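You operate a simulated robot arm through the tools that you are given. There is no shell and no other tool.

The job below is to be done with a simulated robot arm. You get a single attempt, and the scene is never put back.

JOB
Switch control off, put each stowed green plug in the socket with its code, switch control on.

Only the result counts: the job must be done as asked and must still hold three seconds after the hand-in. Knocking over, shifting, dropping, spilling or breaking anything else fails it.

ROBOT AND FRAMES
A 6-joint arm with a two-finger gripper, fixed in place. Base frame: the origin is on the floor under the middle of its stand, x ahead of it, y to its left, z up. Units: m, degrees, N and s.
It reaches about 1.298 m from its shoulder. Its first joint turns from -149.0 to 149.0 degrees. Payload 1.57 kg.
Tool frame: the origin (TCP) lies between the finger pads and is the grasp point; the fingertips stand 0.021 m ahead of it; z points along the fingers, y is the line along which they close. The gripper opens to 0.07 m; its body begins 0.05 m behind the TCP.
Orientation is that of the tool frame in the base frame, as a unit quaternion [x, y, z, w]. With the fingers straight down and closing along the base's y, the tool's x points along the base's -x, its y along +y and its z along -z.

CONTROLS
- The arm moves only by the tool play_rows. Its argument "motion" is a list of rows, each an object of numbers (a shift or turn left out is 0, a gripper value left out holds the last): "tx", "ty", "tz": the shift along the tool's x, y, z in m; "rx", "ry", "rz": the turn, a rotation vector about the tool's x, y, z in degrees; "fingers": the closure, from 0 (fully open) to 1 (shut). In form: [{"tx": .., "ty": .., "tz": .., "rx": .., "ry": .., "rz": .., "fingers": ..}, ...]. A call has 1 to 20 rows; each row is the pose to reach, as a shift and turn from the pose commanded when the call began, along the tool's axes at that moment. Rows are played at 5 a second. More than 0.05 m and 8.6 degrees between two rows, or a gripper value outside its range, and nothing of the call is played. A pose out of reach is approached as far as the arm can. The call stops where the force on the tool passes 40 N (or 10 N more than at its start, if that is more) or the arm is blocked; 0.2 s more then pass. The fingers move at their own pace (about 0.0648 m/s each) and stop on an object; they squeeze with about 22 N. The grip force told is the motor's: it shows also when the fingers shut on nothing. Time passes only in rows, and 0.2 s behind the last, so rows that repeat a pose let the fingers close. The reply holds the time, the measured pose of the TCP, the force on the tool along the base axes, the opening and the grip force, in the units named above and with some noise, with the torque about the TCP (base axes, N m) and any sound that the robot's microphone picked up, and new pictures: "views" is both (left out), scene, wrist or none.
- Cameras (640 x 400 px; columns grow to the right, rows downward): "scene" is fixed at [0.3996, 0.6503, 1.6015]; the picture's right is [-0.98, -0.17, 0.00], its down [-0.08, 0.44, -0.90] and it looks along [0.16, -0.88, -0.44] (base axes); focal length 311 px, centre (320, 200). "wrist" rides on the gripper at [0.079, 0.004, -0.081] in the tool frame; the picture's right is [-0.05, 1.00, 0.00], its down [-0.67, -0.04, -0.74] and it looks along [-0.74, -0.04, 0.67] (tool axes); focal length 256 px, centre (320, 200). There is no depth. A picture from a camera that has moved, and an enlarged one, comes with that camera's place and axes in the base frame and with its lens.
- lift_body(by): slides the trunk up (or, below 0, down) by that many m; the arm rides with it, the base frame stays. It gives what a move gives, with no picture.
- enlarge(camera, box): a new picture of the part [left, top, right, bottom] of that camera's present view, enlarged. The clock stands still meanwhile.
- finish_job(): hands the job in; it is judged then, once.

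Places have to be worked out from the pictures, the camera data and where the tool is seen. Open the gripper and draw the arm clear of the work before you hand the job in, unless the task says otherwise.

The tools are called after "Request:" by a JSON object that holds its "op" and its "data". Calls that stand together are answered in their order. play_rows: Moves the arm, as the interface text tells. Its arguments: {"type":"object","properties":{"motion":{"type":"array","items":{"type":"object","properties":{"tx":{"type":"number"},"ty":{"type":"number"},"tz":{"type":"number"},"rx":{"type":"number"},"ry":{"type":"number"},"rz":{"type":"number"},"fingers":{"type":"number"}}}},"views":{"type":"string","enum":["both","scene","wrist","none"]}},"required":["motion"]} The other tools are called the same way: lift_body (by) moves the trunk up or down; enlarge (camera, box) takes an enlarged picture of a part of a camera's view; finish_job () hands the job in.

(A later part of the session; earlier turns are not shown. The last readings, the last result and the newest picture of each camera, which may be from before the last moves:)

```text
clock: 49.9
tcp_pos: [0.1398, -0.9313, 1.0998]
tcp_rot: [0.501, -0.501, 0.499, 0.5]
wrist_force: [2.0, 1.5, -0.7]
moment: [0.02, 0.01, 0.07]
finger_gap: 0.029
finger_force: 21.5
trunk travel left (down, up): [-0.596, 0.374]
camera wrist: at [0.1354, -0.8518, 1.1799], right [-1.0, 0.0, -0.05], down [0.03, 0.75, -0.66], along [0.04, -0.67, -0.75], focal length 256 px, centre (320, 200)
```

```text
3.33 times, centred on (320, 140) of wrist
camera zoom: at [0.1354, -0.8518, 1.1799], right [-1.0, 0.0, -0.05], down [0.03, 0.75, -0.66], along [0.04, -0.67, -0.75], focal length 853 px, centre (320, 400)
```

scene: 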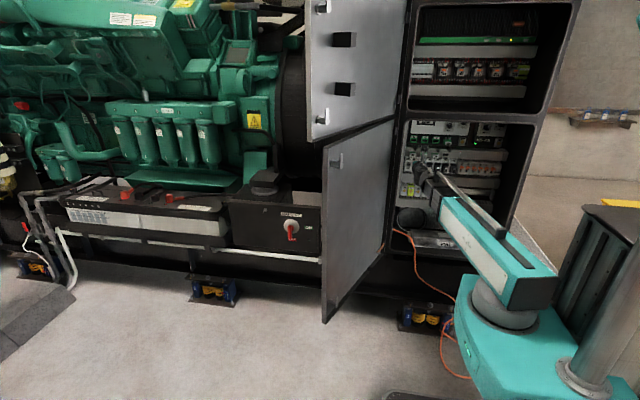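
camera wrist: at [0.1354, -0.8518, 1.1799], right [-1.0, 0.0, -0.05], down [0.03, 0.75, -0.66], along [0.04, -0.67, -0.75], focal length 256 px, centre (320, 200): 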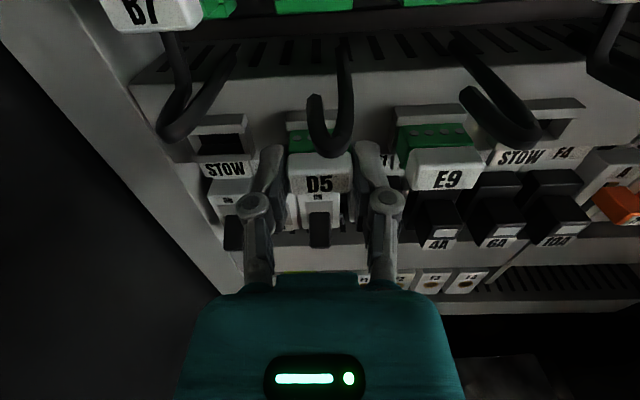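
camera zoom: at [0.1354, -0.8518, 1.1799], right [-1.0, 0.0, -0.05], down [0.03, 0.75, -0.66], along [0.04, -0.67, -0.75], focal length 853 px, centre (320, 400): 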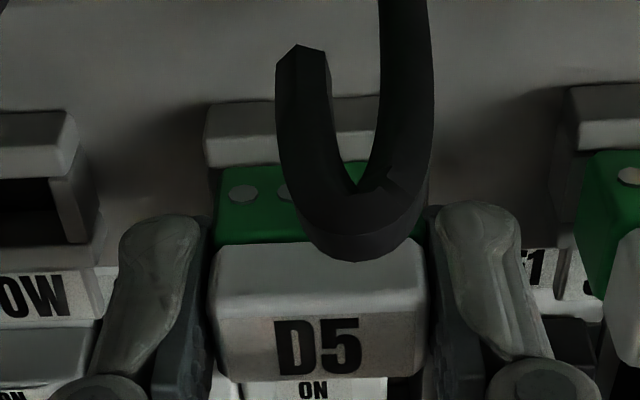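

Gripped the same as B7. I'll pull out 10 cm.

Request:
{"op": "play_rows", "data": {"motion": [{"tz": -0.004, "fingers": 1.0}, {"tz": -0.01, "fingers": 1.0}, {"tz": -0.018, "fingers": 1.0}, {"tz": -0.028, "fingers": 1.0}, {"tz": -0.04, "fingers": 1.0}, {"tz": -0.055, "fingers": 1.0}, {"tz": -0.07, "fingers": 1.0}, {"tz": -0.085, "fingers": 1.0}, {"tz": -0.1, "fingers": 1.0}, {"tz": -0.1, "fingers": 1.0}], "views": "wrist"}}

Request:
{"op": "lift_body", "data": {"by": 0.061}}

Request:
{"op": "enlarge", "data": {"camera": "wrist", "box": [240, 30, 400, 130]}}

Request:
{"op": "enlarge", "data": {"camera": "wrist", "box": [240, 80, 400, 200]}}

```text
clock: 52.1
tcp_pos: [0.1401, -0.8313, 1.1011]
tcp_rot: [0.501, -0.5, 0.499, 0.5]
wrist_force: [-0.4, 0.1, 0.1]
moment: [0.04, 0.0, -0.03]
finger_gap: 0.029
finger_force: 22.0
trunk travel left (down, up): [-0.596, 0.374]
camera wrist: at [0.1356, -0.752, 1.18], right [-1.0, 0.0, -0.05], down [0.03, 0.75, -0.67], along [0.04, -0.67, -0.74], focal length 256 px, centre (320, 200)
```

wrist: 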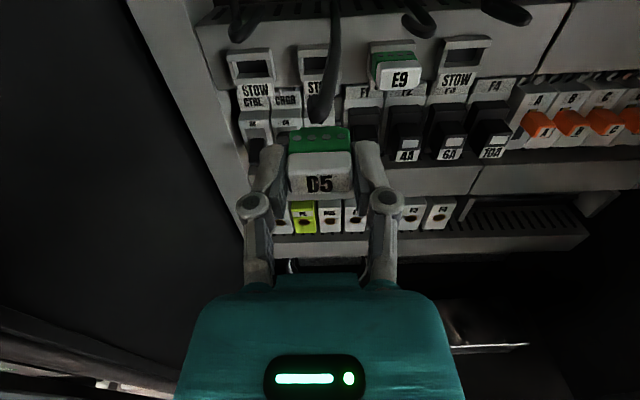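

```text
clock: 53.1
tcp_pos: [0.1409, -0.8317, 1.1623]
tcp_rot: [0.501, -0.5, 0.5, 0.5]
wrist_force: [-0.8, 0.1, -0.4]
moment: [-0.01, -0.04, -0.02]
finger_gap: 0.0291
finger_force: 21.9
trunk travel left (down, up): [-0.657, 0.313]
```

```text
4.00 times, centred on (320, 80) of wrist
camera zoom: at [0.1355, -0.7522, 1.2409], right [-1.0, 0.0, -0.05], down [0.03, 0.75, -0.67], along [0.04, -0.67, -0.74], focal length 1024 px, centre (320, 680)
```

zoom: 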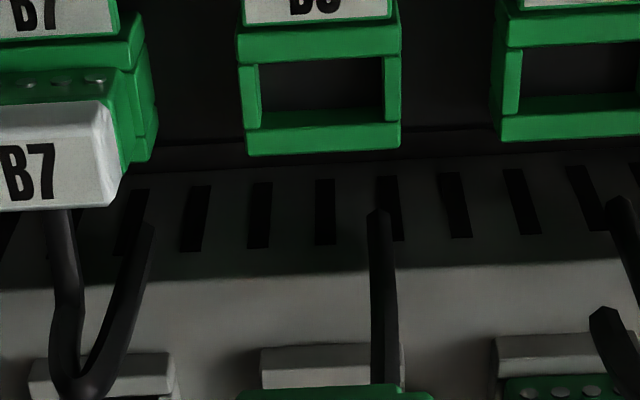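

```text
3.33 times, centred on (320, 140) of wrist
camera zoom: at [0.1355, -0.7522, 1.2409], right [-1.0, 0.0, -0.05], down [0.03, 0.75, -0.67], along [0.04, -0.67, -0.74], focal length 853 px, centre (320, 400)
```

zoom: 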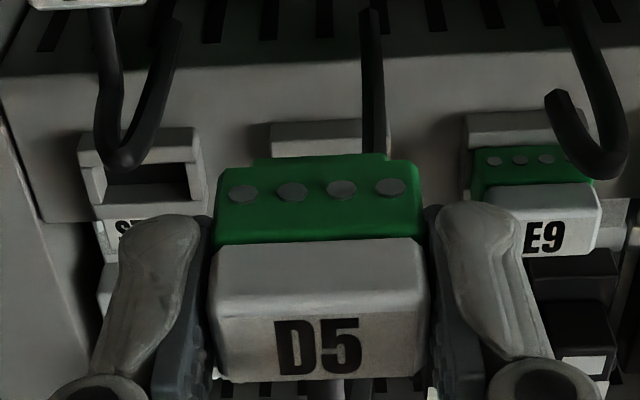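

Same geometry; D5's socket is ≈1 mm further right than the plug, so I'll include a 1 mm correction while approaching.

Request:
{"op": "play_rows", "data": {"motion": [{"ty": 0.001, "tz": 0.02, "fingers": 1.0}, {"ty": 0.001, "tz": 0.04, "fingers": 1.0}, {"ty": 0.001, "tz": 0.06, "fingers": 1.0}, {"ty": 0.001, "tz": 0.08, "fingers": 1.0}, {"ty": 0.001, "tz": 0.095, "fingers": 1.0}, {"ty": 0.001, "tz": 0.095, "fingers": 1.0}], "views": "wrist"}}

Request:
{"op": "enlarge", "data": {"camera": "wrist", "box": [240, 70, 400, 190]}}

```text
clock: 54.5
tcp_pos: [0.14, -0.928, 1.161]
tcp_rot: [0.501, -0.5, 0.499, 0.5]
wrist_force: [0.4, 0.3, -1.0]
moment: [0.02, 0.0, -0.01]
finger_gap: 0.029
finger_force: 21.7
trunk travel left (down, up): [-0.657, 0.313]
camera wrist: at [0.1354, -0.8478, 1.2408], right [-1.0, 0.0, -0.05], down [0.03, 0.75, -0.66], along [0.04, -0.67, -0.75], focal length 256 px, centre (320, 200)
```

wrist: 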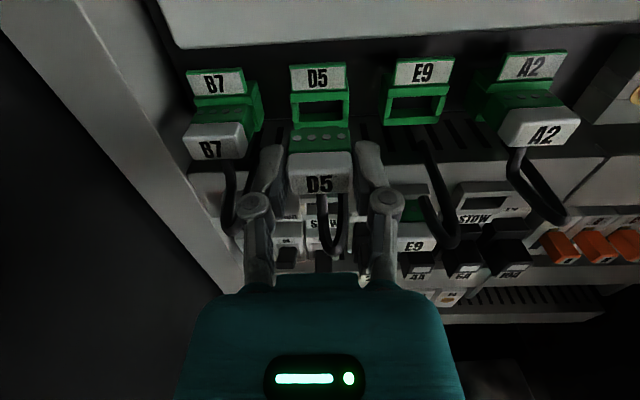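

```text
3.33 times, centred on (320, 130) of wrist
camera zoom: at [0.1354, -0.8478, 1.2408], right [-1.0, 0.0, -0.05], down [0.03, 0.75, -0.66], along [0.04, -0.67, -0.75], focal length 853 px, centre (320, 433)
```

zoom: 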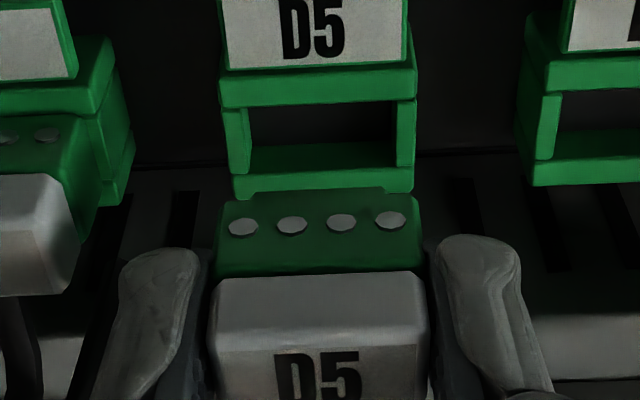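

Another ≈1 mm of lateral offset remains, so I'll correct it and insert slowly.

Request:
{"op": "play_rows", "data": {"motion": [{"ty": 0.0008, "tz": 0.003, "fingers": 1.0}, {"ty": 0.0008, "tz": 0.008, "fingers": 1.0}, {"ty": 0.0008, "tz": 0.012, "fingers": 1.0}, {"ty": 0.0008, "tz": 0.016, "fingers": 1.0}, {"ty": 0.0008, "tz": 0.02, "fingers": 1.0}, {"ty": 0.0008, "tz": 0.024, "fingers": 1.0}], "views": "wrist"}}

Request:
{"op": "enlarge", "data": {"camera": "wrist", "box": [240, 70, 400, 190]}}

```text
clock: 55.9
tcp_pos: [0.1379, -0.9523, 1.1618]
tcp_rot: [0.501, -0.5, 0.5, 0.5]
wrist_force: [0.3, 0.5, -1.1]
moment: [0.05, -0.03, -0.04]
finger_gap: 0.029
finger_force: 22.4
trunk travel left (down, up): [-0.657, 0.313]
camera wrist: at [0.1344, -0.8715, 1.2409], right [-1.0, 0.0, -0.05], down [0.03, 0.75, -0.67], along [0.04, -0.67, -0.74], focal length 256 px, centre (320, 200)
```

wrist: 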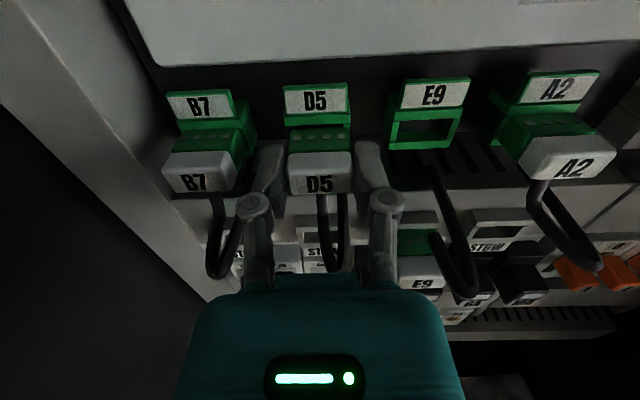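

```text
3.33 times, centred on (320, 130) of wrist
camera zoom: at [0.1344, -0.8715, 1.2409], right [-1.0, 0.0, -0.05], down [0.03, 0.75, -0.67], along [0.04, -0.67, -0.74], focal length 853 px, centre (320, 433)
```

zoom: 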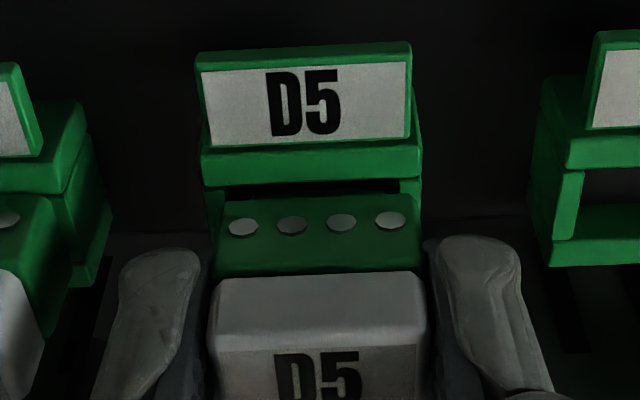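

The nose is in with almost no side force. I'll push further to seat.

Request:
{"op": "play_rows", "data": {"motion": [{"tz": 0.002, "fingers": 1.0}, {"tz": 0.004, "fingers": 1.0}, {"tz": 0.006, "fingers": 1.0}, {"tz": 0.008, "fingers": 1.0}], "views": "wrist"}}

Request:
{"op": "enlarge", "data": {"camera": "wrist", "box": [240, 70, 400, 190]}}

```text
clock: 56.9
tcp_pos: [0.1405, -0.9573, 1.1632]
tcp_rot: [0.502, -0.499, 0.5, 0.5]
wrist_force: [6.0, 16.1, -2.6]
moment: [0.03, 0.0, 0.1]
finger_gap: 0.029
finger_force: 22.0
trunk travel left (down, up): [-0.657, 0.313]
camera wrist: at [0.1353, -0.8775, 1.242], right [-1.0, 0.0, -0.05], down [0.03, 0.75, -0.67], along [0.04, -0.67, -0.74], focal length 256 px, centre (320, 200)
```

wrist: 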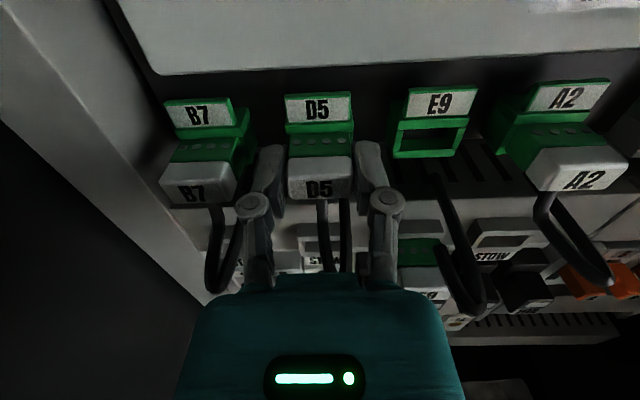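

```text
3.33 times, centred on (320, 130) of wrist
camera zoom: at [0.1353, -0.8775, 1.242], right [-1.0, 0.0, -0.05], down [0.03, 0.75, -0.67], along [0.04, -0.67, -0.74], focal length 853 px, centre (320, 433)
```

zoom: 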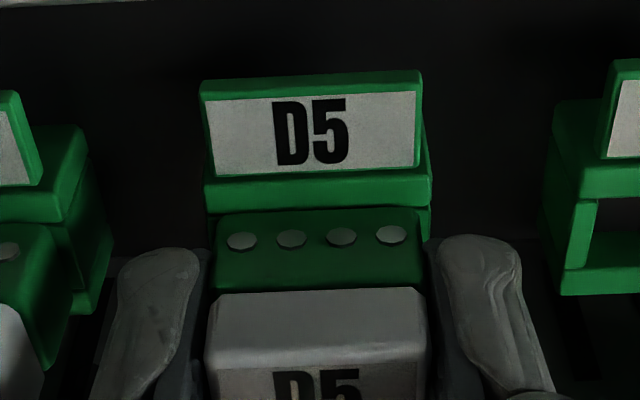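

At the slip limit again (16 N). I'll release, back off and press the front face with closed fingers.

Request:
{"op": "play_rows", "data": {"motion": [{"fingers": 0.43}, {"fingers": 0.43}, {"fingers": 0.43}, {"tz": -0.02, "fingers": 0.43}, {"tz": -0.04, "fingers": 0.43}, {"tz": -0.065, "fingers": 0.43}, {"tz": -0.09, "fingers": 0.43}, {"tz": -0.11, "fingers": 0.43}, {"tz": -0.11, "fingers": 1.0}, {"tz": -0.11, "fingers": 1.0}], "views": "wrist"}}

Request:
{"op": "enlarge", "data": {"camera": "wrist", "box": [290, 20, 346, 92]}}

```text
clock: 59.1
tcp_pos: [0.1386, -0.8495, 1.1622]
tcp_rot: [-0.5, 0.501, -0.499, -0.5]
wrist_force: [-0.3, 0.1, -0.1]
moment: [0.01, 0.0, -0.01]
finger_gap: 0.0002
finger_force: 22.1
trunk travel left (down, up): [-0.657, 0.313]
camera wrist: at [0.1337, -0.7689, 1.2408], right [-1.0, 0.0, -0.05], down [0.03, 0.75, -0.66], along [0.04, -0.67, -0.75], focal length 256 px, centre (320, 200)
```

wrist: 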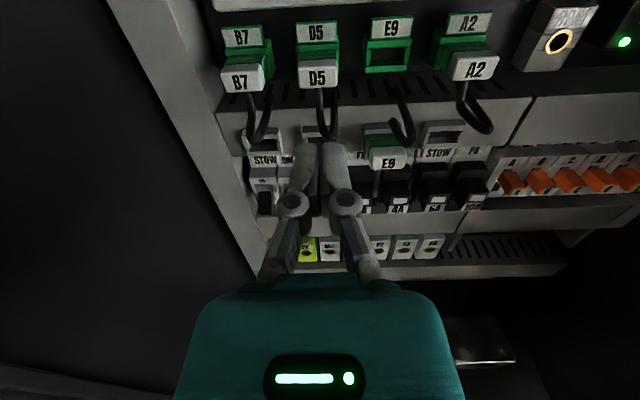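

```text
5.56 times, centred on (318, 56) of wrist
camera zoom: at [0.1337, -0.7689, 1.2408], right [-1.0, 0.0, -0.05], down [0.03, 0.75, -0.66], along [0.04, -0.67, -0.75], focal length 1422 px, centre (331, 1000)
```

zoom: 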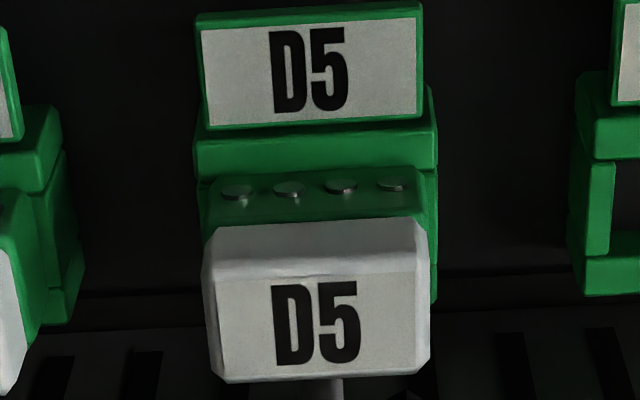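

D5 is in its socket like B7. I'll press it home to confirm.

Request:
{"op": "play_rows", "data": {"motion": [{"tz": 0.025, "fingers": 1.0}, {"tz": 0.05, "fingers": 1.0}, {"tz": 0.068, "fingers": 1.0}, {"tz": 0.077, "fingers": 1.0}, {"tz": 0.082, "fingers": 1.0}, {"tz": 0.085, "fingers": 1.0}, {"tz": 0.088, "fingers": 1.0}, {"tz": 0.09, "fingers": 1.0}, {"tz": 0.092, "fingers": 1.0}, {"tz": 0.094, "fingers": 1.0}], "views": "wrist"}}

```text
clock: 61.0
tcp_pos: [0.1381, -0.9359, 1.1633]
tcp_rot: [0.501, -0.499, 0.5, 0.5]
wrist_force: [0.7, 12.0, 0.9]
moment: [-0.01, 0.0, -0.01]
finger_gap: 0.0059
finger_force: 22.2
trunk travel left (down, up): [-0.657, 0.313]
stopped in row 9: the force on the tool passed its limit at 44 N (the readings are from after the stop); the commanded pose is now the measured one
camera wrist: at [0.134, -0.854, 1.2423], right [-1.0, 0.0, -0.05], down [0.03, 0.74, -0.67], along [0.04, -0.67, -0.74], focal length 256 px, centre (320, 200)
```

wrist: 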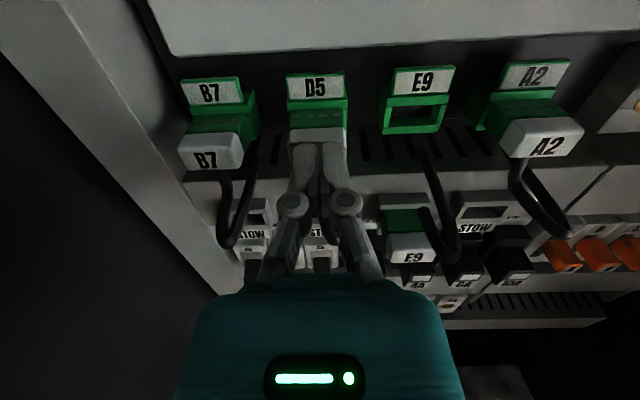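

D5 is home at the same depth as B7. Now E9: retreat, shift one pitch and lower to the stow.

Request:
{"op": "play_rows", "data": {"motion": [{"tz": -0.015, "fingers": 1.0}, {"tz": -0.04, "fingers": 1.0}, {"tz": -0.07, "fingers": 1.0}, {"tz": -0.1, "fingers": 0.43}, {"tz": -0.1, "ty": 0.02, "fingers": 0.43}, {"tz": -0.1, "ty": 0.04, "fingers": 0.43}, {"tz": -0.1, "ty": 0.0545, "fingers": 0.43}, {"tz": -0.1, "ty": 0.0545, "fingers": 0.43}], "views": "none"}}

Request:
{"op": "lift_body", "data": {"by": -0.061}}

Request:
{"op": "enlarge", "data": {"camera": "wrist", "box": [240, 40, 400, 140]}}

Request:
{"op": "enlarge", "data": {"camera": "wrist", "box": [0, 0, 640, 400]}}

Request:
{"op": "enlarge", "data": {"camera": "scene", "box": [398, 125, 462, 165]}}

```text
clock: 62.8
tcp_pos: [0.0852, -0.838, 1.1615]
tcp_rot: [0.5, -0.5, 0.5, 0.5]
wrist_force: [0.0, -0.2, -0.3]
moment: [0.01, 0.01, -0.01]
finger_gap: 0.04
finger_force: 0.2
trunk travel left (down, up): [-0.657, 0.313]
```

```text
clock: 63.8
tcp_pos: [0.0846, -0.8376, 1.1005]
tcp_rot: [0.501, -0.501, 0.499, 0.499]
wrist_force: [0.5, 0.3, 0.7]
moment: [0.0, 0.01, 0.01]
finger_gap: 0.0399
finger_force: 0.0
trunk travel left (down, up): [-0.596, 0.374]
```

```text
4.00 times, centred on (320, 90) of wrist
camera zoom: at [0.0802, -0.7576, 1.1798], right [-1.0, 0.0, -0.05], down [0.04, 0.75, -0.66], along [0.04, -0.67, -0.75], focal length 1024 px, centre (320, 640)
```

zoom: 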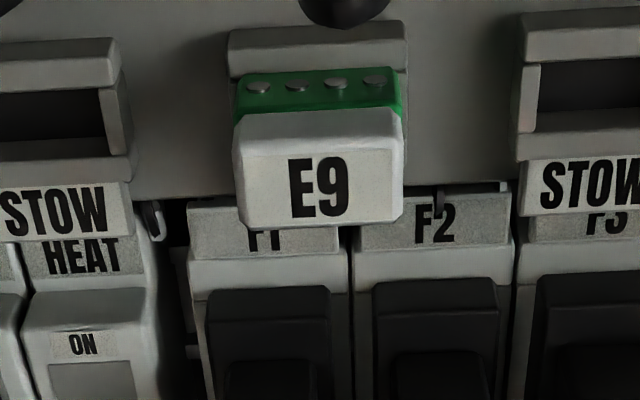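

```text
1.00 times, centred on (320, 200) of wrist (not enlarged: the box is as wide or as high as the picture)
camera zoom: at [0.0802, -0.7576, 1.1798], right [-1.0, 0.0, -0.05], down [0.04, 0.75, -0.66], along [0.04, -0.67, -0.75], focal length 256 px, centre (320, 200)
```

zoom: 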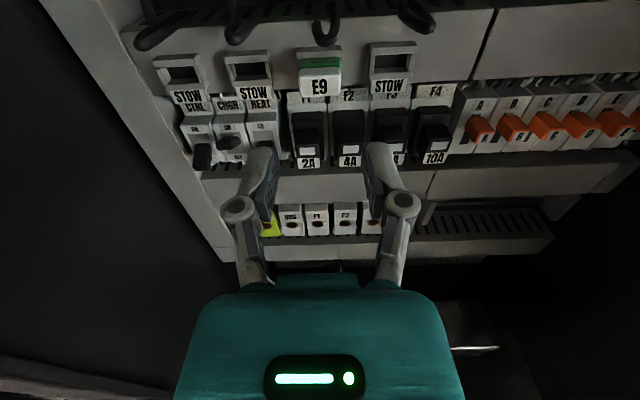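

```text
10.00 times, centred on (430, 145) of scene
camera zoom: at [0.3996, 0.6503, 1.6015], right [-0.98, -0.17, 0.0], down [-0.08, 0.44, -0.9], along [0.16, -0.88, -0.44], focal length 3107 px, centre (-780, 750)
```

zoom: 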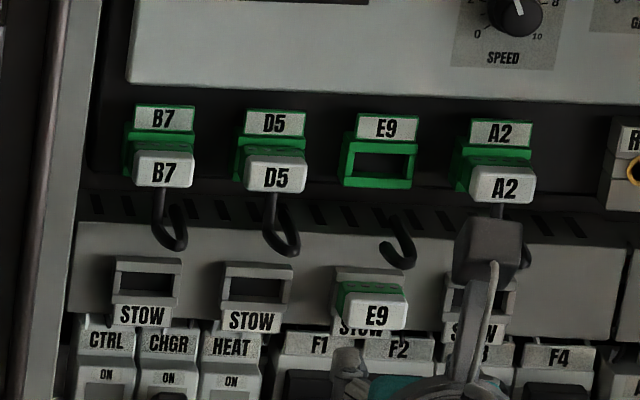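

E9 is centred. Same advance and grip.

Request:
{"op": "play_rows", "data": {"motion": [{"tz": 0.025, "fingers": 0.43}, {"tz": 0.05, "fingers": 0.43}, {"tz": 0.068, "fingers": 0.43}, {"tz": 0.081, "fingers": 0.43}, {"tz": 0.089, "fingers": 0.43}, {"tz": 0.0945, "fingers": 0.43}, {"tz": 0.0945, "fingers": 0.43}, {"tz": 0.0945, "fingers": 0.5}, {"tz": 0.0945, "fingers": 0.55}, {"tz": 0.0945, "fingers": 0.6}, {"tz": 0.0945, "fingers": 0.8}, {"tz": 0.0945, "fingers": 1.0}, {"tz": 0.0945, "fingers": 1.0}], "views": "wrist"}}

Request:
{"op": "enlarge", "data": {"camera": "wrist", "box": [240, 80, 400, 200]}}

```text
clock: 66.6
tcp_pos: [0.0848, -0.9314, 1.0992]
tcp_rot: [0.501, -0.501, 0.499, 0.499]
wrist_force: [2.6, 3.1, -2.2]
moment: [0.07, 0.0, 0.02]
finger_gap: 0.0292
finger_force: 22.2
trunk travel left (down, up): [-0.596, 0.374]
camera wrist: at [0.0804, -0.8518, 1.1796], right [-1.0, 0.0, -0.05], down [0.03, 0.75, -0.66], along [0.04, -0.66, -0.75], focal length 256 px, centre (320, 200)
```

wrist: 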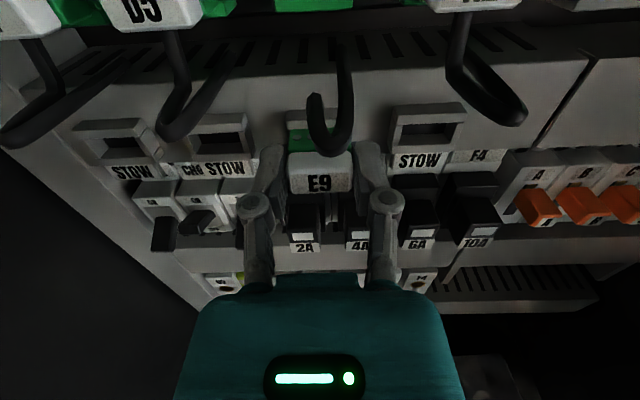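

```text
3.33 times, centred on (320, 140) of wrist
camera zoom: at [0.0804, -0.8518, 1.1796], right [-1.0, 0.0, -0.05], down [0.03, 0.75, -0.66], along [0.04, -0.66, -0.75], focal length 853 px, centre (320, 400)
```

zoom: 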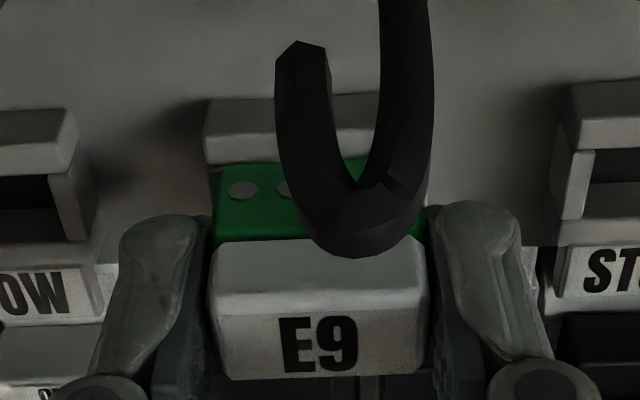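

Gripped. I'll pull out and raise to socket height.

Request:
{"op": "play_rows", "data": {"motion": [{"tz": -0.004, "fingers": 1.0}, {"tz": -0.01, "fingers": 1.0}, {"tz": -0.018, "fingers": 1.0}, {"tz": -0.028, "fingers": 1.0}, {"tz": -0.04, "fingers": 1.0}, {"tz": -0.055, "fingers": 1.0}, {"tz": -0.07, "fingers": 1.0}, {"tz": -0.085, "fingers": 1.0}, {"tz": -0.1, "fingers": 1.0}, {"tz": -0.1, "fingers": 1.0}], "views": "wrist"}}

Request:
{"op": "lift_body", "data": {"by": 0.061}}

Request:
{"op": "enlarge", "data": {"camera": "wrist", "box": [240, 30, 400, 130]}}

Request:
{"op": "enlarge", "data": {"camera": "wrist", "box": [240, 80, 400, 200]}}

```text
clock: 68.8
tcp_pos: [0.0837, -0.8319, 1.1007]
tcp_rot: [-0.501, 0.501, -0.499, -0.5]
wrist_force: [-0.2, 0.0, 0.4]
moment: [0.0, -0.04, -0.02]
finger_gap: 0.029
finger_force: 22.2
trunk travel left (down, up): [-0.596, 0.374]
camera wrist: at [0.0798, -0.7522, 1.1798], right [-1.0, 0.0, -0.05], down [0.04, 0.75, -0.66], along [0.04, -0.66, -0.75], focal length 256 px, centre (320, 200)
```

wrist: 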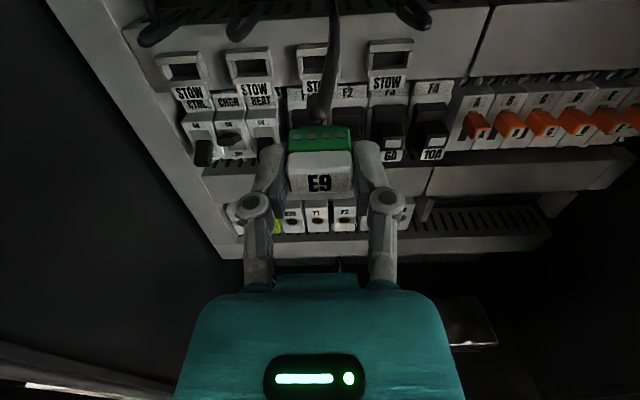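

```text
clock: 69.8
tcp_pos: [0.0855, -0.8328, 1.1618]
tcp_rot: [0.501, -0.501, 0.499, 0.499]
wrist_force: [0.2, 0.6, -0.2]
moment: [-0.01, -0.01, -0.01]
finger_gap: 0.0292
finger_force: 21.9
trunk travel left (down, up): [-0.657, 0.313]
```

```text
4.00 times, centred on (320, 80) of wrist
camera zoom: at [0.0798, -0.7524, 1.2407], right [-1.0, 0.0, -0.05], down [0.04, 0.75, -0.66], along [0.04, -0.66, -0.75], focal length 1024 px, centre (320, 680)
```

zoom: 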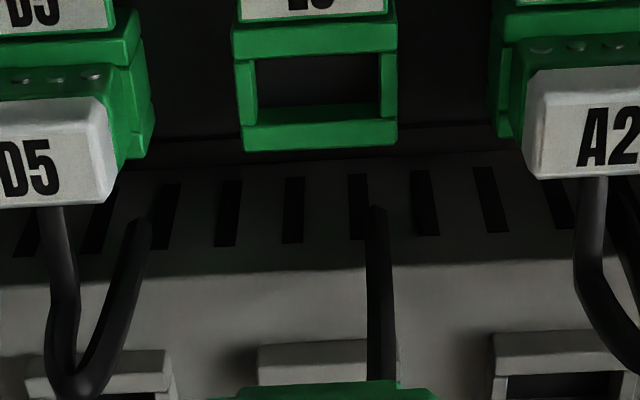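

```text
3.33 times, centred on (320, 140) of wrist
camera zoom: at [0.0798, -0.7524, 1.2407], right [-1.0, 0.0, -0.05], down [0.04, 0.75, -0.66], along [0.04, -0.66, -0.75], focal length 853 px, centre (320, 400)
```

zoom: 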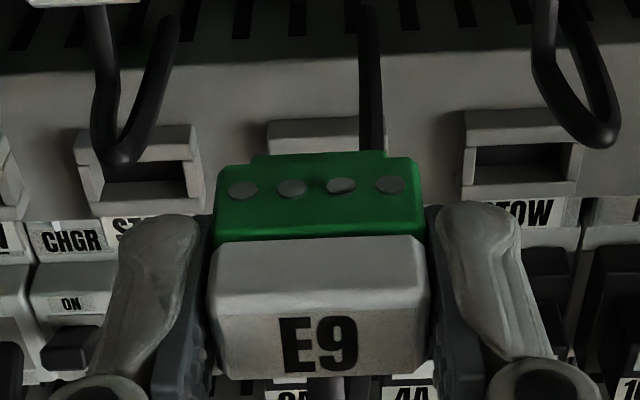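

Lateral alignment is good. I'll approach and check before entering.

Request:
{"op": "play_rows", "data": {"motion": [{"ty": 0.0005, "tz": 0.02, "fingers": 1.0}, {"ty": 0.0005, "tz": 0.04, "fingers": 1.0}, {"ty": 0.0005, "tz": 0.06, "fingers": 1.0}, {"ty": 0.0005, "tz": 0.08, "fingers": 1.0}, {"ty": 0.0005, "tz": 0.095, "fingers": 1.0}, {"ty": 0.0005, "tz": 0.095, "fingers": 1.0}], "views": "wrist"}}

Request:
{"op": "enlarge", "data": {"camera": "wrist", "box": [240, 70, 400, 190]}}

```text
clock: 71.2
tcp_pos: [0.0831, -0.9275, 1.1623]
tcp_rot: [0.502, -0.501, 0.499, 0.498]
wrist_force: [-0.8, 0.0, -0.9]
moment: [0.01, 0.0, -0.03]
finger_gap: 0.0292
finger_force: 22.3
trunk travel left (down, up): [-0.657, 0.313]
camera wrist: at [0.079, -0.8479, 1.2405], right [-1.0, 0.0, -0.05], down [0.04, 0.75, -0.66], along [0.04, -0.66, -0.75], focal length 256 px, centre (320, 200)
```

wrist: 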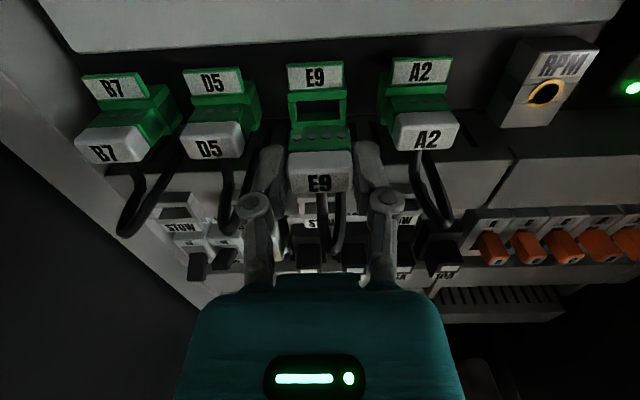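

```text
3.33 times, centred on (320, 130) of wrist
camera zoom: at [0.079, -0.8479, 1.2405], right [-1.0, 0.0, -0.05], down [0.04, 0.75, -0.66], along [0.04, -0.66, -0.75], focal length 853 px, centre (320, 433)
```

zoom: 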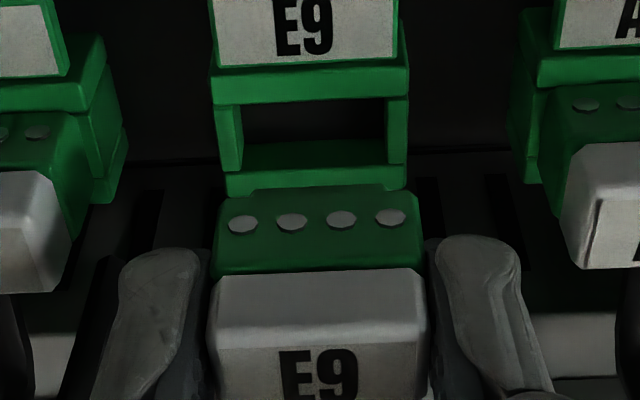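

Offset under 0.5 mm. I'll insert slowly.

Request:
{"op": "play_rows", "data": {"motion": [{"ty": -0.0003, "tz": 0.003, "fingers": 1.0}, {"ty": -0.0003, "tz": 0.008, "fingers": 1.0}, {"ty": -0.0003, "tz": 0.012, "fingers": 1.0}, {"ty": -0.0003, "tz": 0.016, "fingers": 1.0}, {"ty": -0.0003, "tz": 0.02, "fingers": 1.0}, {"ty": -0.0003, "tz": 0.024, "fingers": 1.0}], "views": "wrist"}}

Request:
{"op": "enlarge", "data": {"camera": "wrist", "box": [240, 70, 400, 190]}}

```text
clock: 72.6
tcp_pos: [0.0849, -0.9525, 1.1601]
tcp_rot: [0.501, -0.501, 0.499, 0.499]
wrist_force: [-0.7, 0.3, -1.2]
moment: [0.02, -0.03, 0.02]
finger_gap: 0.0292
finger_force: 22.2
trunk travel left (down, up): [-0.657, 0.313]
camera wrist: at [0.0797, -0.8719, 1.2406], right [-1.0, 0.0, -0.05], down [0.04, 0.75, -0.66], along [0.04, -0.66, -0.75], focal length 256 px, centre (320, 200)
```

wrist: 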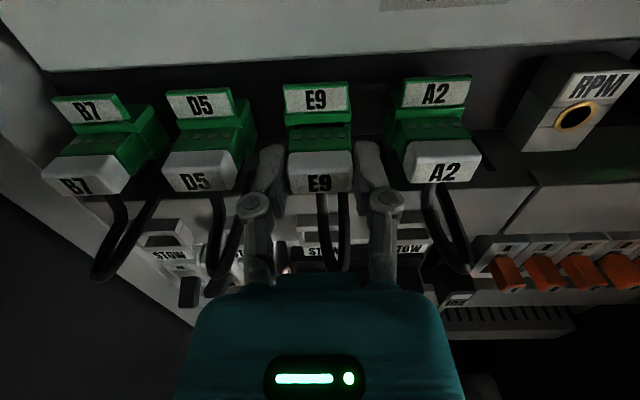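

```text
3.33 times, centred on (320, 130) of wrist
camera zoom: at [0.0797, -0.8719, 1.2406], right [-1.0, 0.0, -0.05], down [0.04, 0.75, -0.66], along [0.04, -0.66, -0.75], focal length 853 px, centre (320, 433)
```

zoom: 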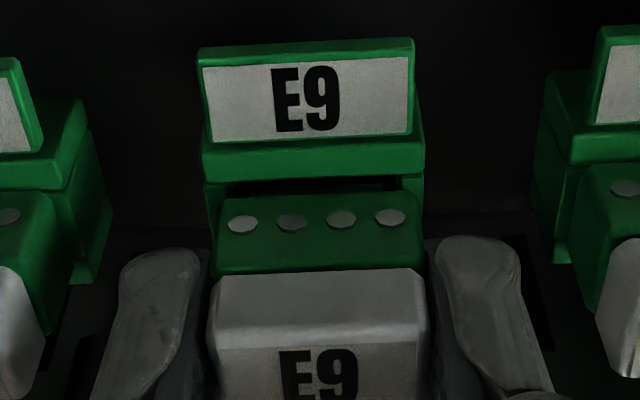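

The nose is in with no side force. I'll push on to seat it, then release and back away.

Request:
{"op": "play_rows", "data": {"motion": [{"tz": 0.002, "fingers": 1.0}, {"tz": 0.004, "fingers": 1.0}, {"tz": 0.006, "fingers": 1.0}, {"tz": 0.008, "fingers": 1.0}], "views": "wrist"}}

Request:
{"op": "enlarge", "data": {"camera": "wrist", "box": [240, 70, 400, 190]}}

```text
clock: 73.6
tcp_pos: [0.0851, -0.9576, 1.1623]
tcp_rot: [0.501, -0.5, 0.499, 0.499]
wrist_force: [3.9, 16.3, -2.4]
moment: [0.06, -0.03, 0.07]
finger_gap: 0.0292
finger_force: 22.4
trunk travel left (down, up): [-0.657, 0.313]
camera wrist: at [0.0803, -0.8774, 1.2418], right [-1.0, 0.0, -0.05], down [0.03, 0.75, -0.66], along [0.04, -0.67, -0.75], focal length 256 px, centre (320, 200)
```

wrist: 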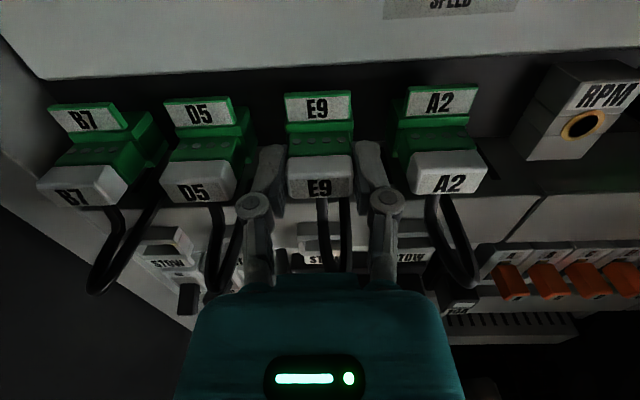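

```text
3.33 times, centred on (320, 130) of wrist
camera zoom: at [0.0803, -0.8774, 1.2418], right [-1.0, 0.0, -0.05], down [0.03, 0.75, -0.66], along [0.04, -0.67, -0.75], focal length 853 px, centre (320, 433)
```

zoom: 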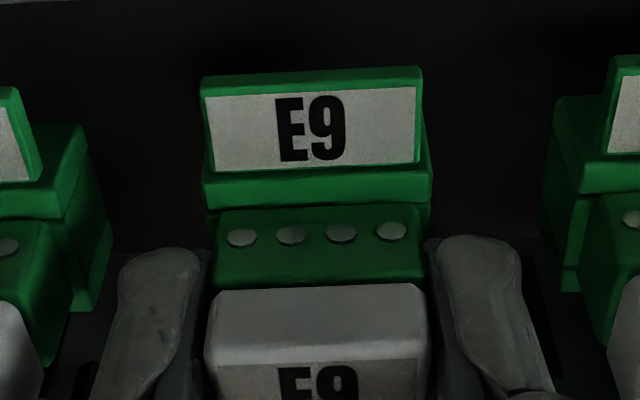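

E9 is at the slip limit too. Release, back off, close, then press it home.

Request:
{"op": "play_rows", "data": {"motion": [{"fingers": 0.43}, {"fingers": 0.43}, {"fingers": 0.43}, {"tz": -0.02, "fingers": 0.43}, {"tz": -0.04, "fingers": 0.43}, {"tz": -0.065, "fingers": 0.43}, {"tz": -0.09, "fingers": 0.43}, {"tz": -0.11, "fingers": 0.43}, {"tz": -0.11, "fingers": 1.0}, {"tz": -0.11, "fingers": 1.0}], "views": "wrist"}}

Request:
{"op": "enlarge", "data": {"camera": "wrist", "box": [290, 20, 346, 92]}}

Request:
{"op": "play_rows", "data": {"motion": [{"tz": 0.025, "fingers": 1.0}, {"tz": 0.05, "fingers": 1.0}, {"tz": 0.068, "fingers": 1.0}, {"tz": 0.077, "fingers": 1.0}, {"tz": 0.082, "fingers": 1.0}, {"tz": 0.085, "fingers": 1.0}, {"tz": 0.088, "fingers": 1.0}, {"tz": 0.09, "fingers": 1.0}, {"tz": 0.092, "fingers": 1.0}, {"tz": 0.094, "fingers": 1.0}], "views": "wrist"}}

```text
clock: 75.8
tcp_pos: [0.0831, -0.85, 1.1611]
tcp_rot: [-0.5, 0.501, -0.498, -0.5]
wrist_force: [0.2, 0.3, -0.2]
moment: [0.01, -0.03, 0.04]
finger_gap: 0.0001
finger_force: 21.8
trunk travel left (down, up): [-0.657, 0.313]
camera wrist: at [0.0786, -0.7698, 1.2406], right [-1.0, 0.0, -0.05], down [0.04, 0.75, -0.66], along [0.04, -0.66, -0.75], focal length 256 px, centre (320, 200)
```

wrist: 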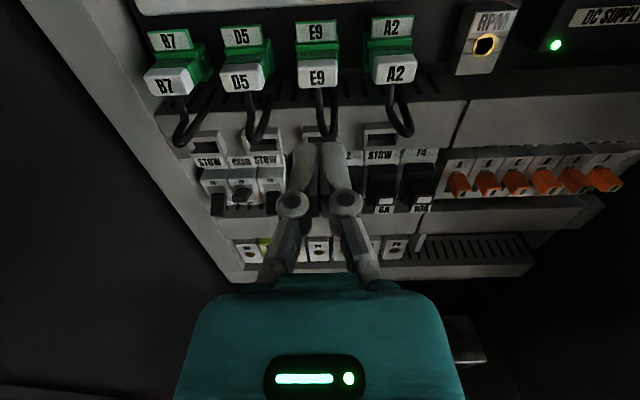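

```text
5.56 times, centred on (318, 56) of wrist
camera zoom: at [0.0786, -0.7698, 1.2406], right [-1.0, 0.0, -0.05], down [0.04, 0.75, -0.66], along [0.04, -0.66, -0.75], focal length 1422 px, centre (331, 1000)
```

zoom: 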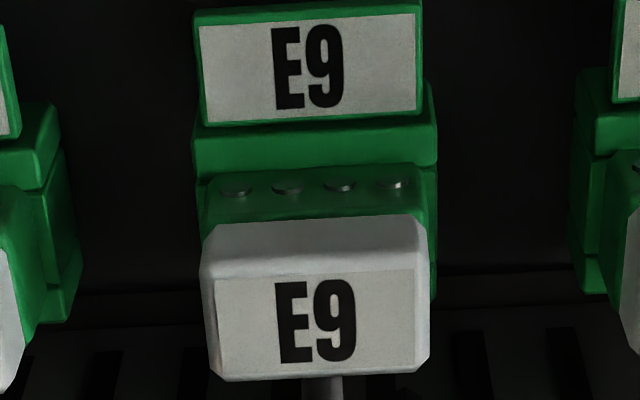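

```text
clock: 77.7
tcp_pos: [0.0838, -0.934, 1.1634]
tcp_rot: [0.502, -0.5, 0.5, 0.498]
wrist_force: [-0.3, 12.2, 1.3]
moment: [-0.04, 0.0, -0.03]
finger_gap: 0.0059
finger_force: 21.2
trunk travel left (down, up): [-0.657, 0.313]
stopped in row 9: the force on the tool passed its limit at 43 N (the readings are from after the stop); the commanded pose is now the measured one
camera wrist: at [0.0795, -0.8543, 1.242], right [-1.0, 0.0, -0.05], down [0.03, 0.75, -0.66], along [0.04, -0.66, -0.75], focal length 256 px, centre (320, 200)
```

wrist: 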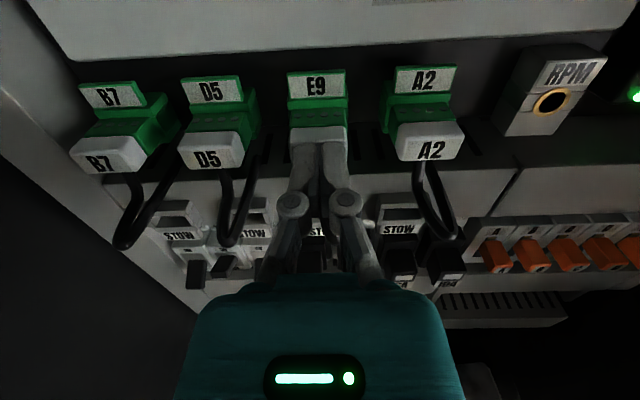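

All three plugs are home. Now the CTRL lever must be pushed back up: I'll retreat, move over to the CTRL column and lower below the lever.

Request:
{"op": "play_rows", "data": {"motion": [{"tz": -0.015, "fingers": 1.0}, {"tz": -0.045, "fingers": 1.0}, {"tz": -0.075, "fingers": 1.0}, {"tz": -0.1, "fingers": 1.0}, {"tz": -0.1, "ty": -0.04, "fingers": 1.0}, {"tz": -0.1, "ty": -0.08, "fingers": 1.0}, {"tz": -0.1, "ty": -0.115, "fingers": 1.0}, {"tz": -0.1, "ty": -0.128, "fingers": 1.0}, {"tz": -0.1, "ty": -0.128, "fingers": 1.0}], "views": "wrist"}}

Request:
{"op": "lift_body", "data": {"by": -0.1}}

Request:
{"op": "enlarge", "data": {"camera": "wrist", "box": [0, 0, 640, 400]}}

Request:
{"op": "enlarge", "data": {"camera": "wrist", "box": [270, 60, 398, 140]}}

Request:
{"op": "enlarge", "data": {"camera": "scene", "box": [398, 125, 462, 165]}}

```text
clock: 79.7
tcp_pos: [0.2105, -0.8379, 1.1612]
tcp_rot: [0.501, -0.501, 0.499, 0.499]
wrist_force: [0.1, 0.5, -0.6]
moment: [-0.01, -0.01, -0.03]
finger_gap: 0.0
finger_force: 22.3
trunk travel left (down, up): [-0.657, 0.313]
camera wrist: at [0.2063, -0.757, 1.2404], right [-1.0, 0.0, -0.05], down [0.04, 0.75, -0.66], along [0.04, -0.66, -0.75], focal length 256 px, centre (320, 200)
```

wrist: 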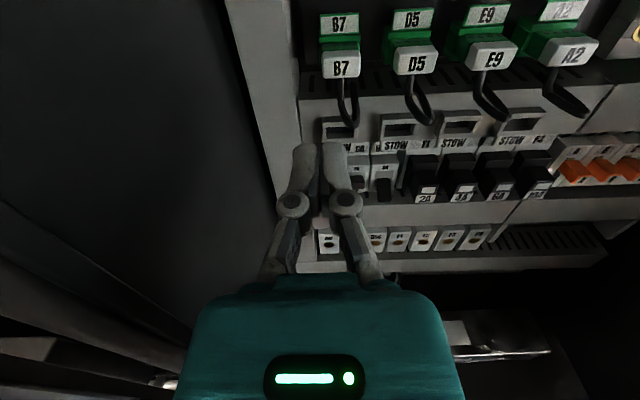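

```text
clock: 81.1
tcp_pos: [0.2102, -0.8371, 1.0612]
tcp_rot: [-0.501, 0.501, -0.498, -0.499]
wrist_force: [-0.5, 0.1, 0.0]
moment: [-0.02, -0.01, 0.02]
finger_gap: 0.0
finger_force: 22.6
trunk travel left (down, up): [-0.557, 0.413]
```

```text
1.00 times, centred on (320, 200) of wrist (not enlarged: the box is as wide or as high as the picture)
camera zoom: at [0.2061, -0.7569, 1.1405], right [-1.0, 0.0, -0.05], down [0.04, 0.75, -0.66], along [0.04, -0.66, -0.75], focal length 256 px, centre (320, 200)
```

zoom: 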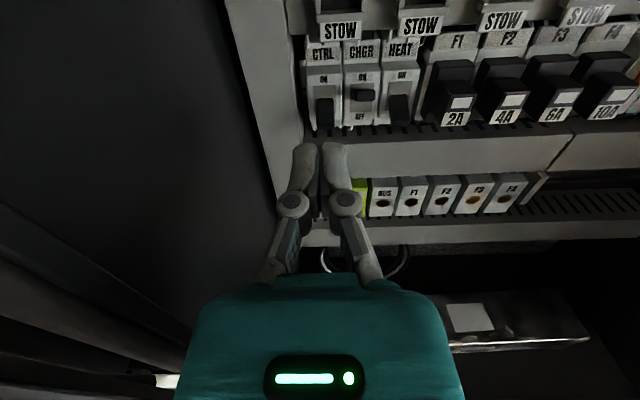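

```text
5.00 times, centred on (334, 100) of wrist
camera zoom: at [0.2061, -0.7569, 1.1405], right [-1.0, 0.0, -0.05], down [0.04, 0.75, -0.66], along [0.04, -0.66, -0.75], focal length 1280 px, centre (250, 700)
```

zoom: 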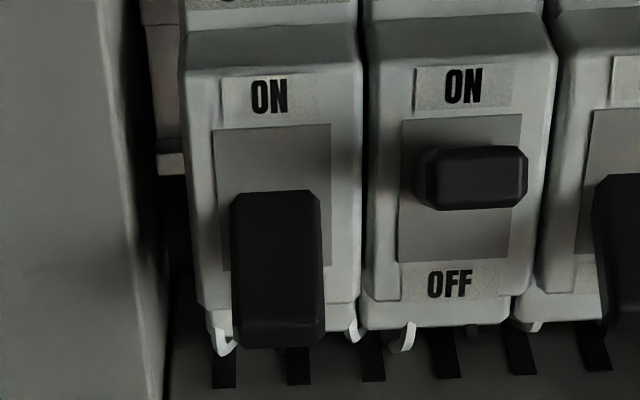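

```text
10.00 times, centred on (430, 145) of scene
camera zoom: at [0.3996, 0.6503, 1.6015], right [-0.98, -0.17, 0.0], down [-0.08, 0.44, -0.9], along [0.16, -0.88, -0.44], focal length 3107 px, centre (-780, 750)
```

zoom: 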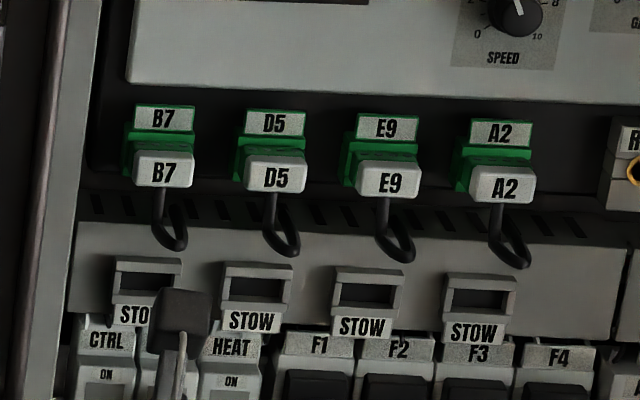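

All four plugs sit in their matching sockets. Now I'll lower to z≈0.998, below the OFF lever tip (z≈1.015), and look.

Request:
{"op": "lift_body", "data": {"by": -0.063}}

Request:
{"op": "play_rows", "data": {"motion": [{"tz": 0.02, "fingers": 1.0}, {"tz": 0.04, "fingers": 1.0}, {"tz": 0.05, "fingers": 1.0}, {"tz": 0.05, "fingers": 1.0}], "views": "wrist"}}

Request:
{"op": "enlarge", "data": {"camera": "wrist", "box": [260, 60, 388, 156]}}

Request:
{"op": "enlarge", "data": {"camera": "scene", "box": [398, 145, 462, 185]}}

```text
clock: 82.1
tcp_pos: [0.2109, -0.8374, 0.9971]
tcp_rot: [0.502, -0.501, 0.499, 0.499]
wrist_force: [0.7, 0.0, 0.2]
moment: [-0.02, -0.03, 0.01]
finger_gap: 0.0
finger_force: 22.2
trunk travel left (down, up): [-0.494, 0.476]
```

```text
clock: 83.1
tcp_pos: [0.2097, -0.8869, 0.9973]
tcp_rot: [0.502, -0.501, 0.499, 0.499]
wrist_force: [0.3, 0.2, 0.8]
moment: [0.0, 0.02, -0.04]
finger_gap: 0.0
finger_force: 22.2
trunk travel left (down, up): [-0.494, 0.476]
camera wrist: at [0.2058, -0.8059, 1.0775], right [-1.0, 0.0, -0.05], down [0.04, 0.75, -0.66], along [0.04, -0.66, -0.75], focal length 256 px, centre (320, 200)
```

wrist: 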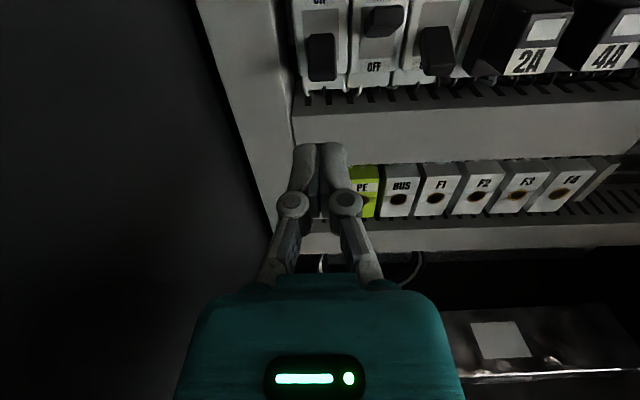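

```text
4.17 times, centred on (324, 108) of wrist
camera zoom: at [0.2058, -0.8059, 1.0775], right [-1.0, 0.0, -0.05], down [0.04, 0.75, -0.66], along [0.04, -0.66, -0.75], focal length 1067 px, centre (303, 583)
```

zoom: 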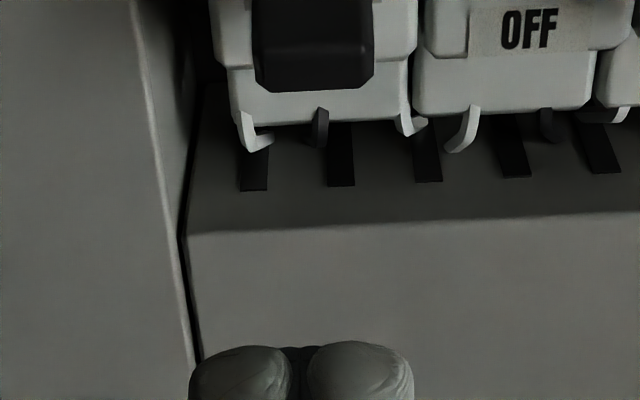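

```text
10.00 times, centred on (430, 165) of scene
camera zoom: at [0.3996, 0.6503, 1.6015], right [-0.98, -0.17, 0.0], down [-0.08, 0.44, -0.9], along [0.16, -0.88, -0.44], focal length 3107 px, centre (-780, 550)
```

zoom: 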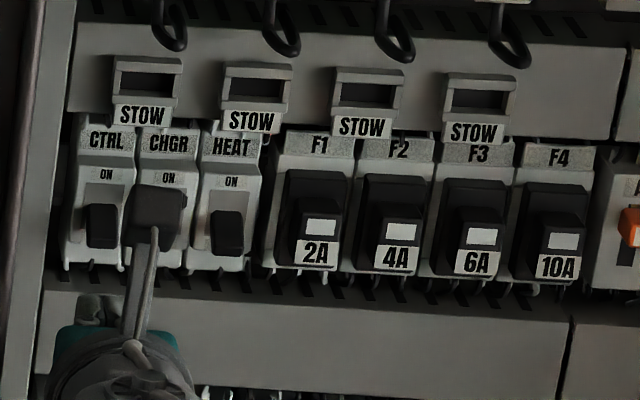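

The space under the lever is clear (duct top edge at y≈-0.99, z≈0.97). I'll advance so the tips are below the lever.

Request:
{"op": "play_rows", "data": {"motion": [{"ty": -0.002, "tz": 0.015, "fingers": 1.0}, {"ty": -0.002, "tz": 0.03, "fingers": 1.0}, {"ty": -0.002, "tz": 0.042, "fingers": 1.0}, {"ty": -0.002, "tz": 0.05, "fingers": 1.0}, {"ty": -0.002, "tz": 0.05, "fingers": 1.0}], "views": "wrist"}}

Request:
{"op": "enlarge", "data": {"camera": "wrist", "box": [260, 80, 388, 176]}}

Request:
{"op": "enlarge", "data": {"camera": "scene", "box": [398, 145, 462, 185]}}

```text
clock: 84.3
tcp_pos: [0.2124, -0.9367, 0.9979]
tcp_rot: [0.502, -0.501, 0.498, 0.498]
wrist_force: [-0.4, -0.8, -0.6]
moment: [0.0, -0.01, 0.02]
finger_gap: 0.0003
finger_force: 22.3
trunk travel left (down, up): [-0.494, 0.476]
camera wrist: at [0.2081, -0.857, 1.0773], right [-1.0, 0.0, -0.05], down [0.03, 0.75, -0.66], along [0.04, -0.66, -0.75], focal length 256 px, centre (320, 200)
```

wrist: 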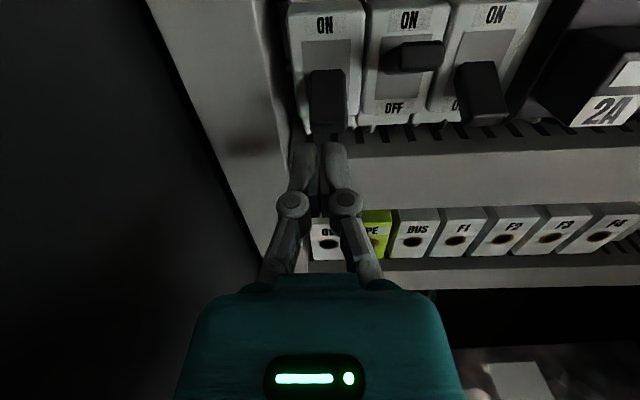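

```text
4.17 times, centred on (324, 128) of wrist
camera zoom: at [0.2081, -0.857, 1.0773], right [-1.0, 0.0, -0.05], down [0.03, 0.75, -0.66], along [0.04, -0.66, -0.75], focal length 1067 px, centre (303, 500)
```

zoom: 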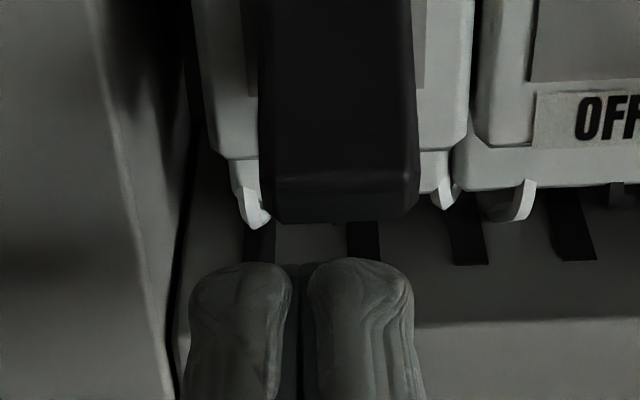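

```text
10.00 times, centred on (430, 165) of scene
camera zoom: at [0.3996, 0.6503, 1.6015], right [-0.98, -0.17, 0.0], down [-0.08, 0.44, -0.9], along [0.16, -0.88, -0.44], focal length 3107 px, centre (-780, 550)
```

zoom: 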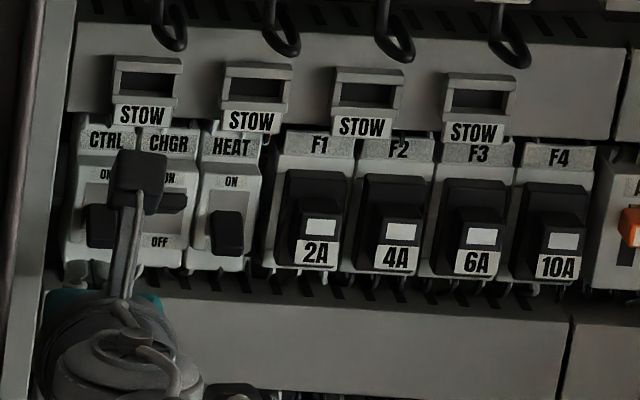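

The lever tip bottom triangulates to y≈-0.954, z≈1.013. I'll go 5 mm deeper for more overlap, then raise in small steps.

Request:
{"op": "play_rows", "data": {"motion": [{"tz": 0.003, "fingers": 1.0}, {"tz": 0.005, "fingers": 1.0}, {"tz": 0.005, "fingers": 1.0}], "views": "none"}}

Request:
{"op": "lift_body", "data": {"by": 0.008}}

Request:
{"op": "lift_body", "data": {"by": 0.006}}

```text
clock: 85.1
tcp_pos: [0.2127, -0.9416, 0.9975]
tcp_rot: [-0.501, 0.502, -0.498, -0.499]
wrist_force: [-0.1, 0.1, 0.7]
moment: [0.0, -0.02, 0.0]
finger_gap: 0.0003
finger_force: 21.6
trunk travel left (down, up): [-0.494, 0.476]
```

```text
clock: 85.7
tcp_pos: [0.2127, -0.9425, 1.0055]
tcp_rot: [0.502, -0.501, 0.499, 0.498]
wrist_force: [-0.2, -1.0, -1.7]
moment: [-0.01, 0.0, -0.02]
finger_gap: 0.0063
finger_force: 28.2
trunk travel left (down, up): [-0.502, 0.468]
```

```text
clock: 86.2
tcp_pos: [0.214, -0.9415, 1.0119]
tcp_rot: [0.502, -0.502, 0.498, 0.498]
wrist_force: [-0.2, 0.0, -0.1]
moment: [0.04, 0.02, -0.01]
finger_gap: 0.0
finger_force: 28.8
trunk travel left (down, up): [-0.508, 0.462]
```

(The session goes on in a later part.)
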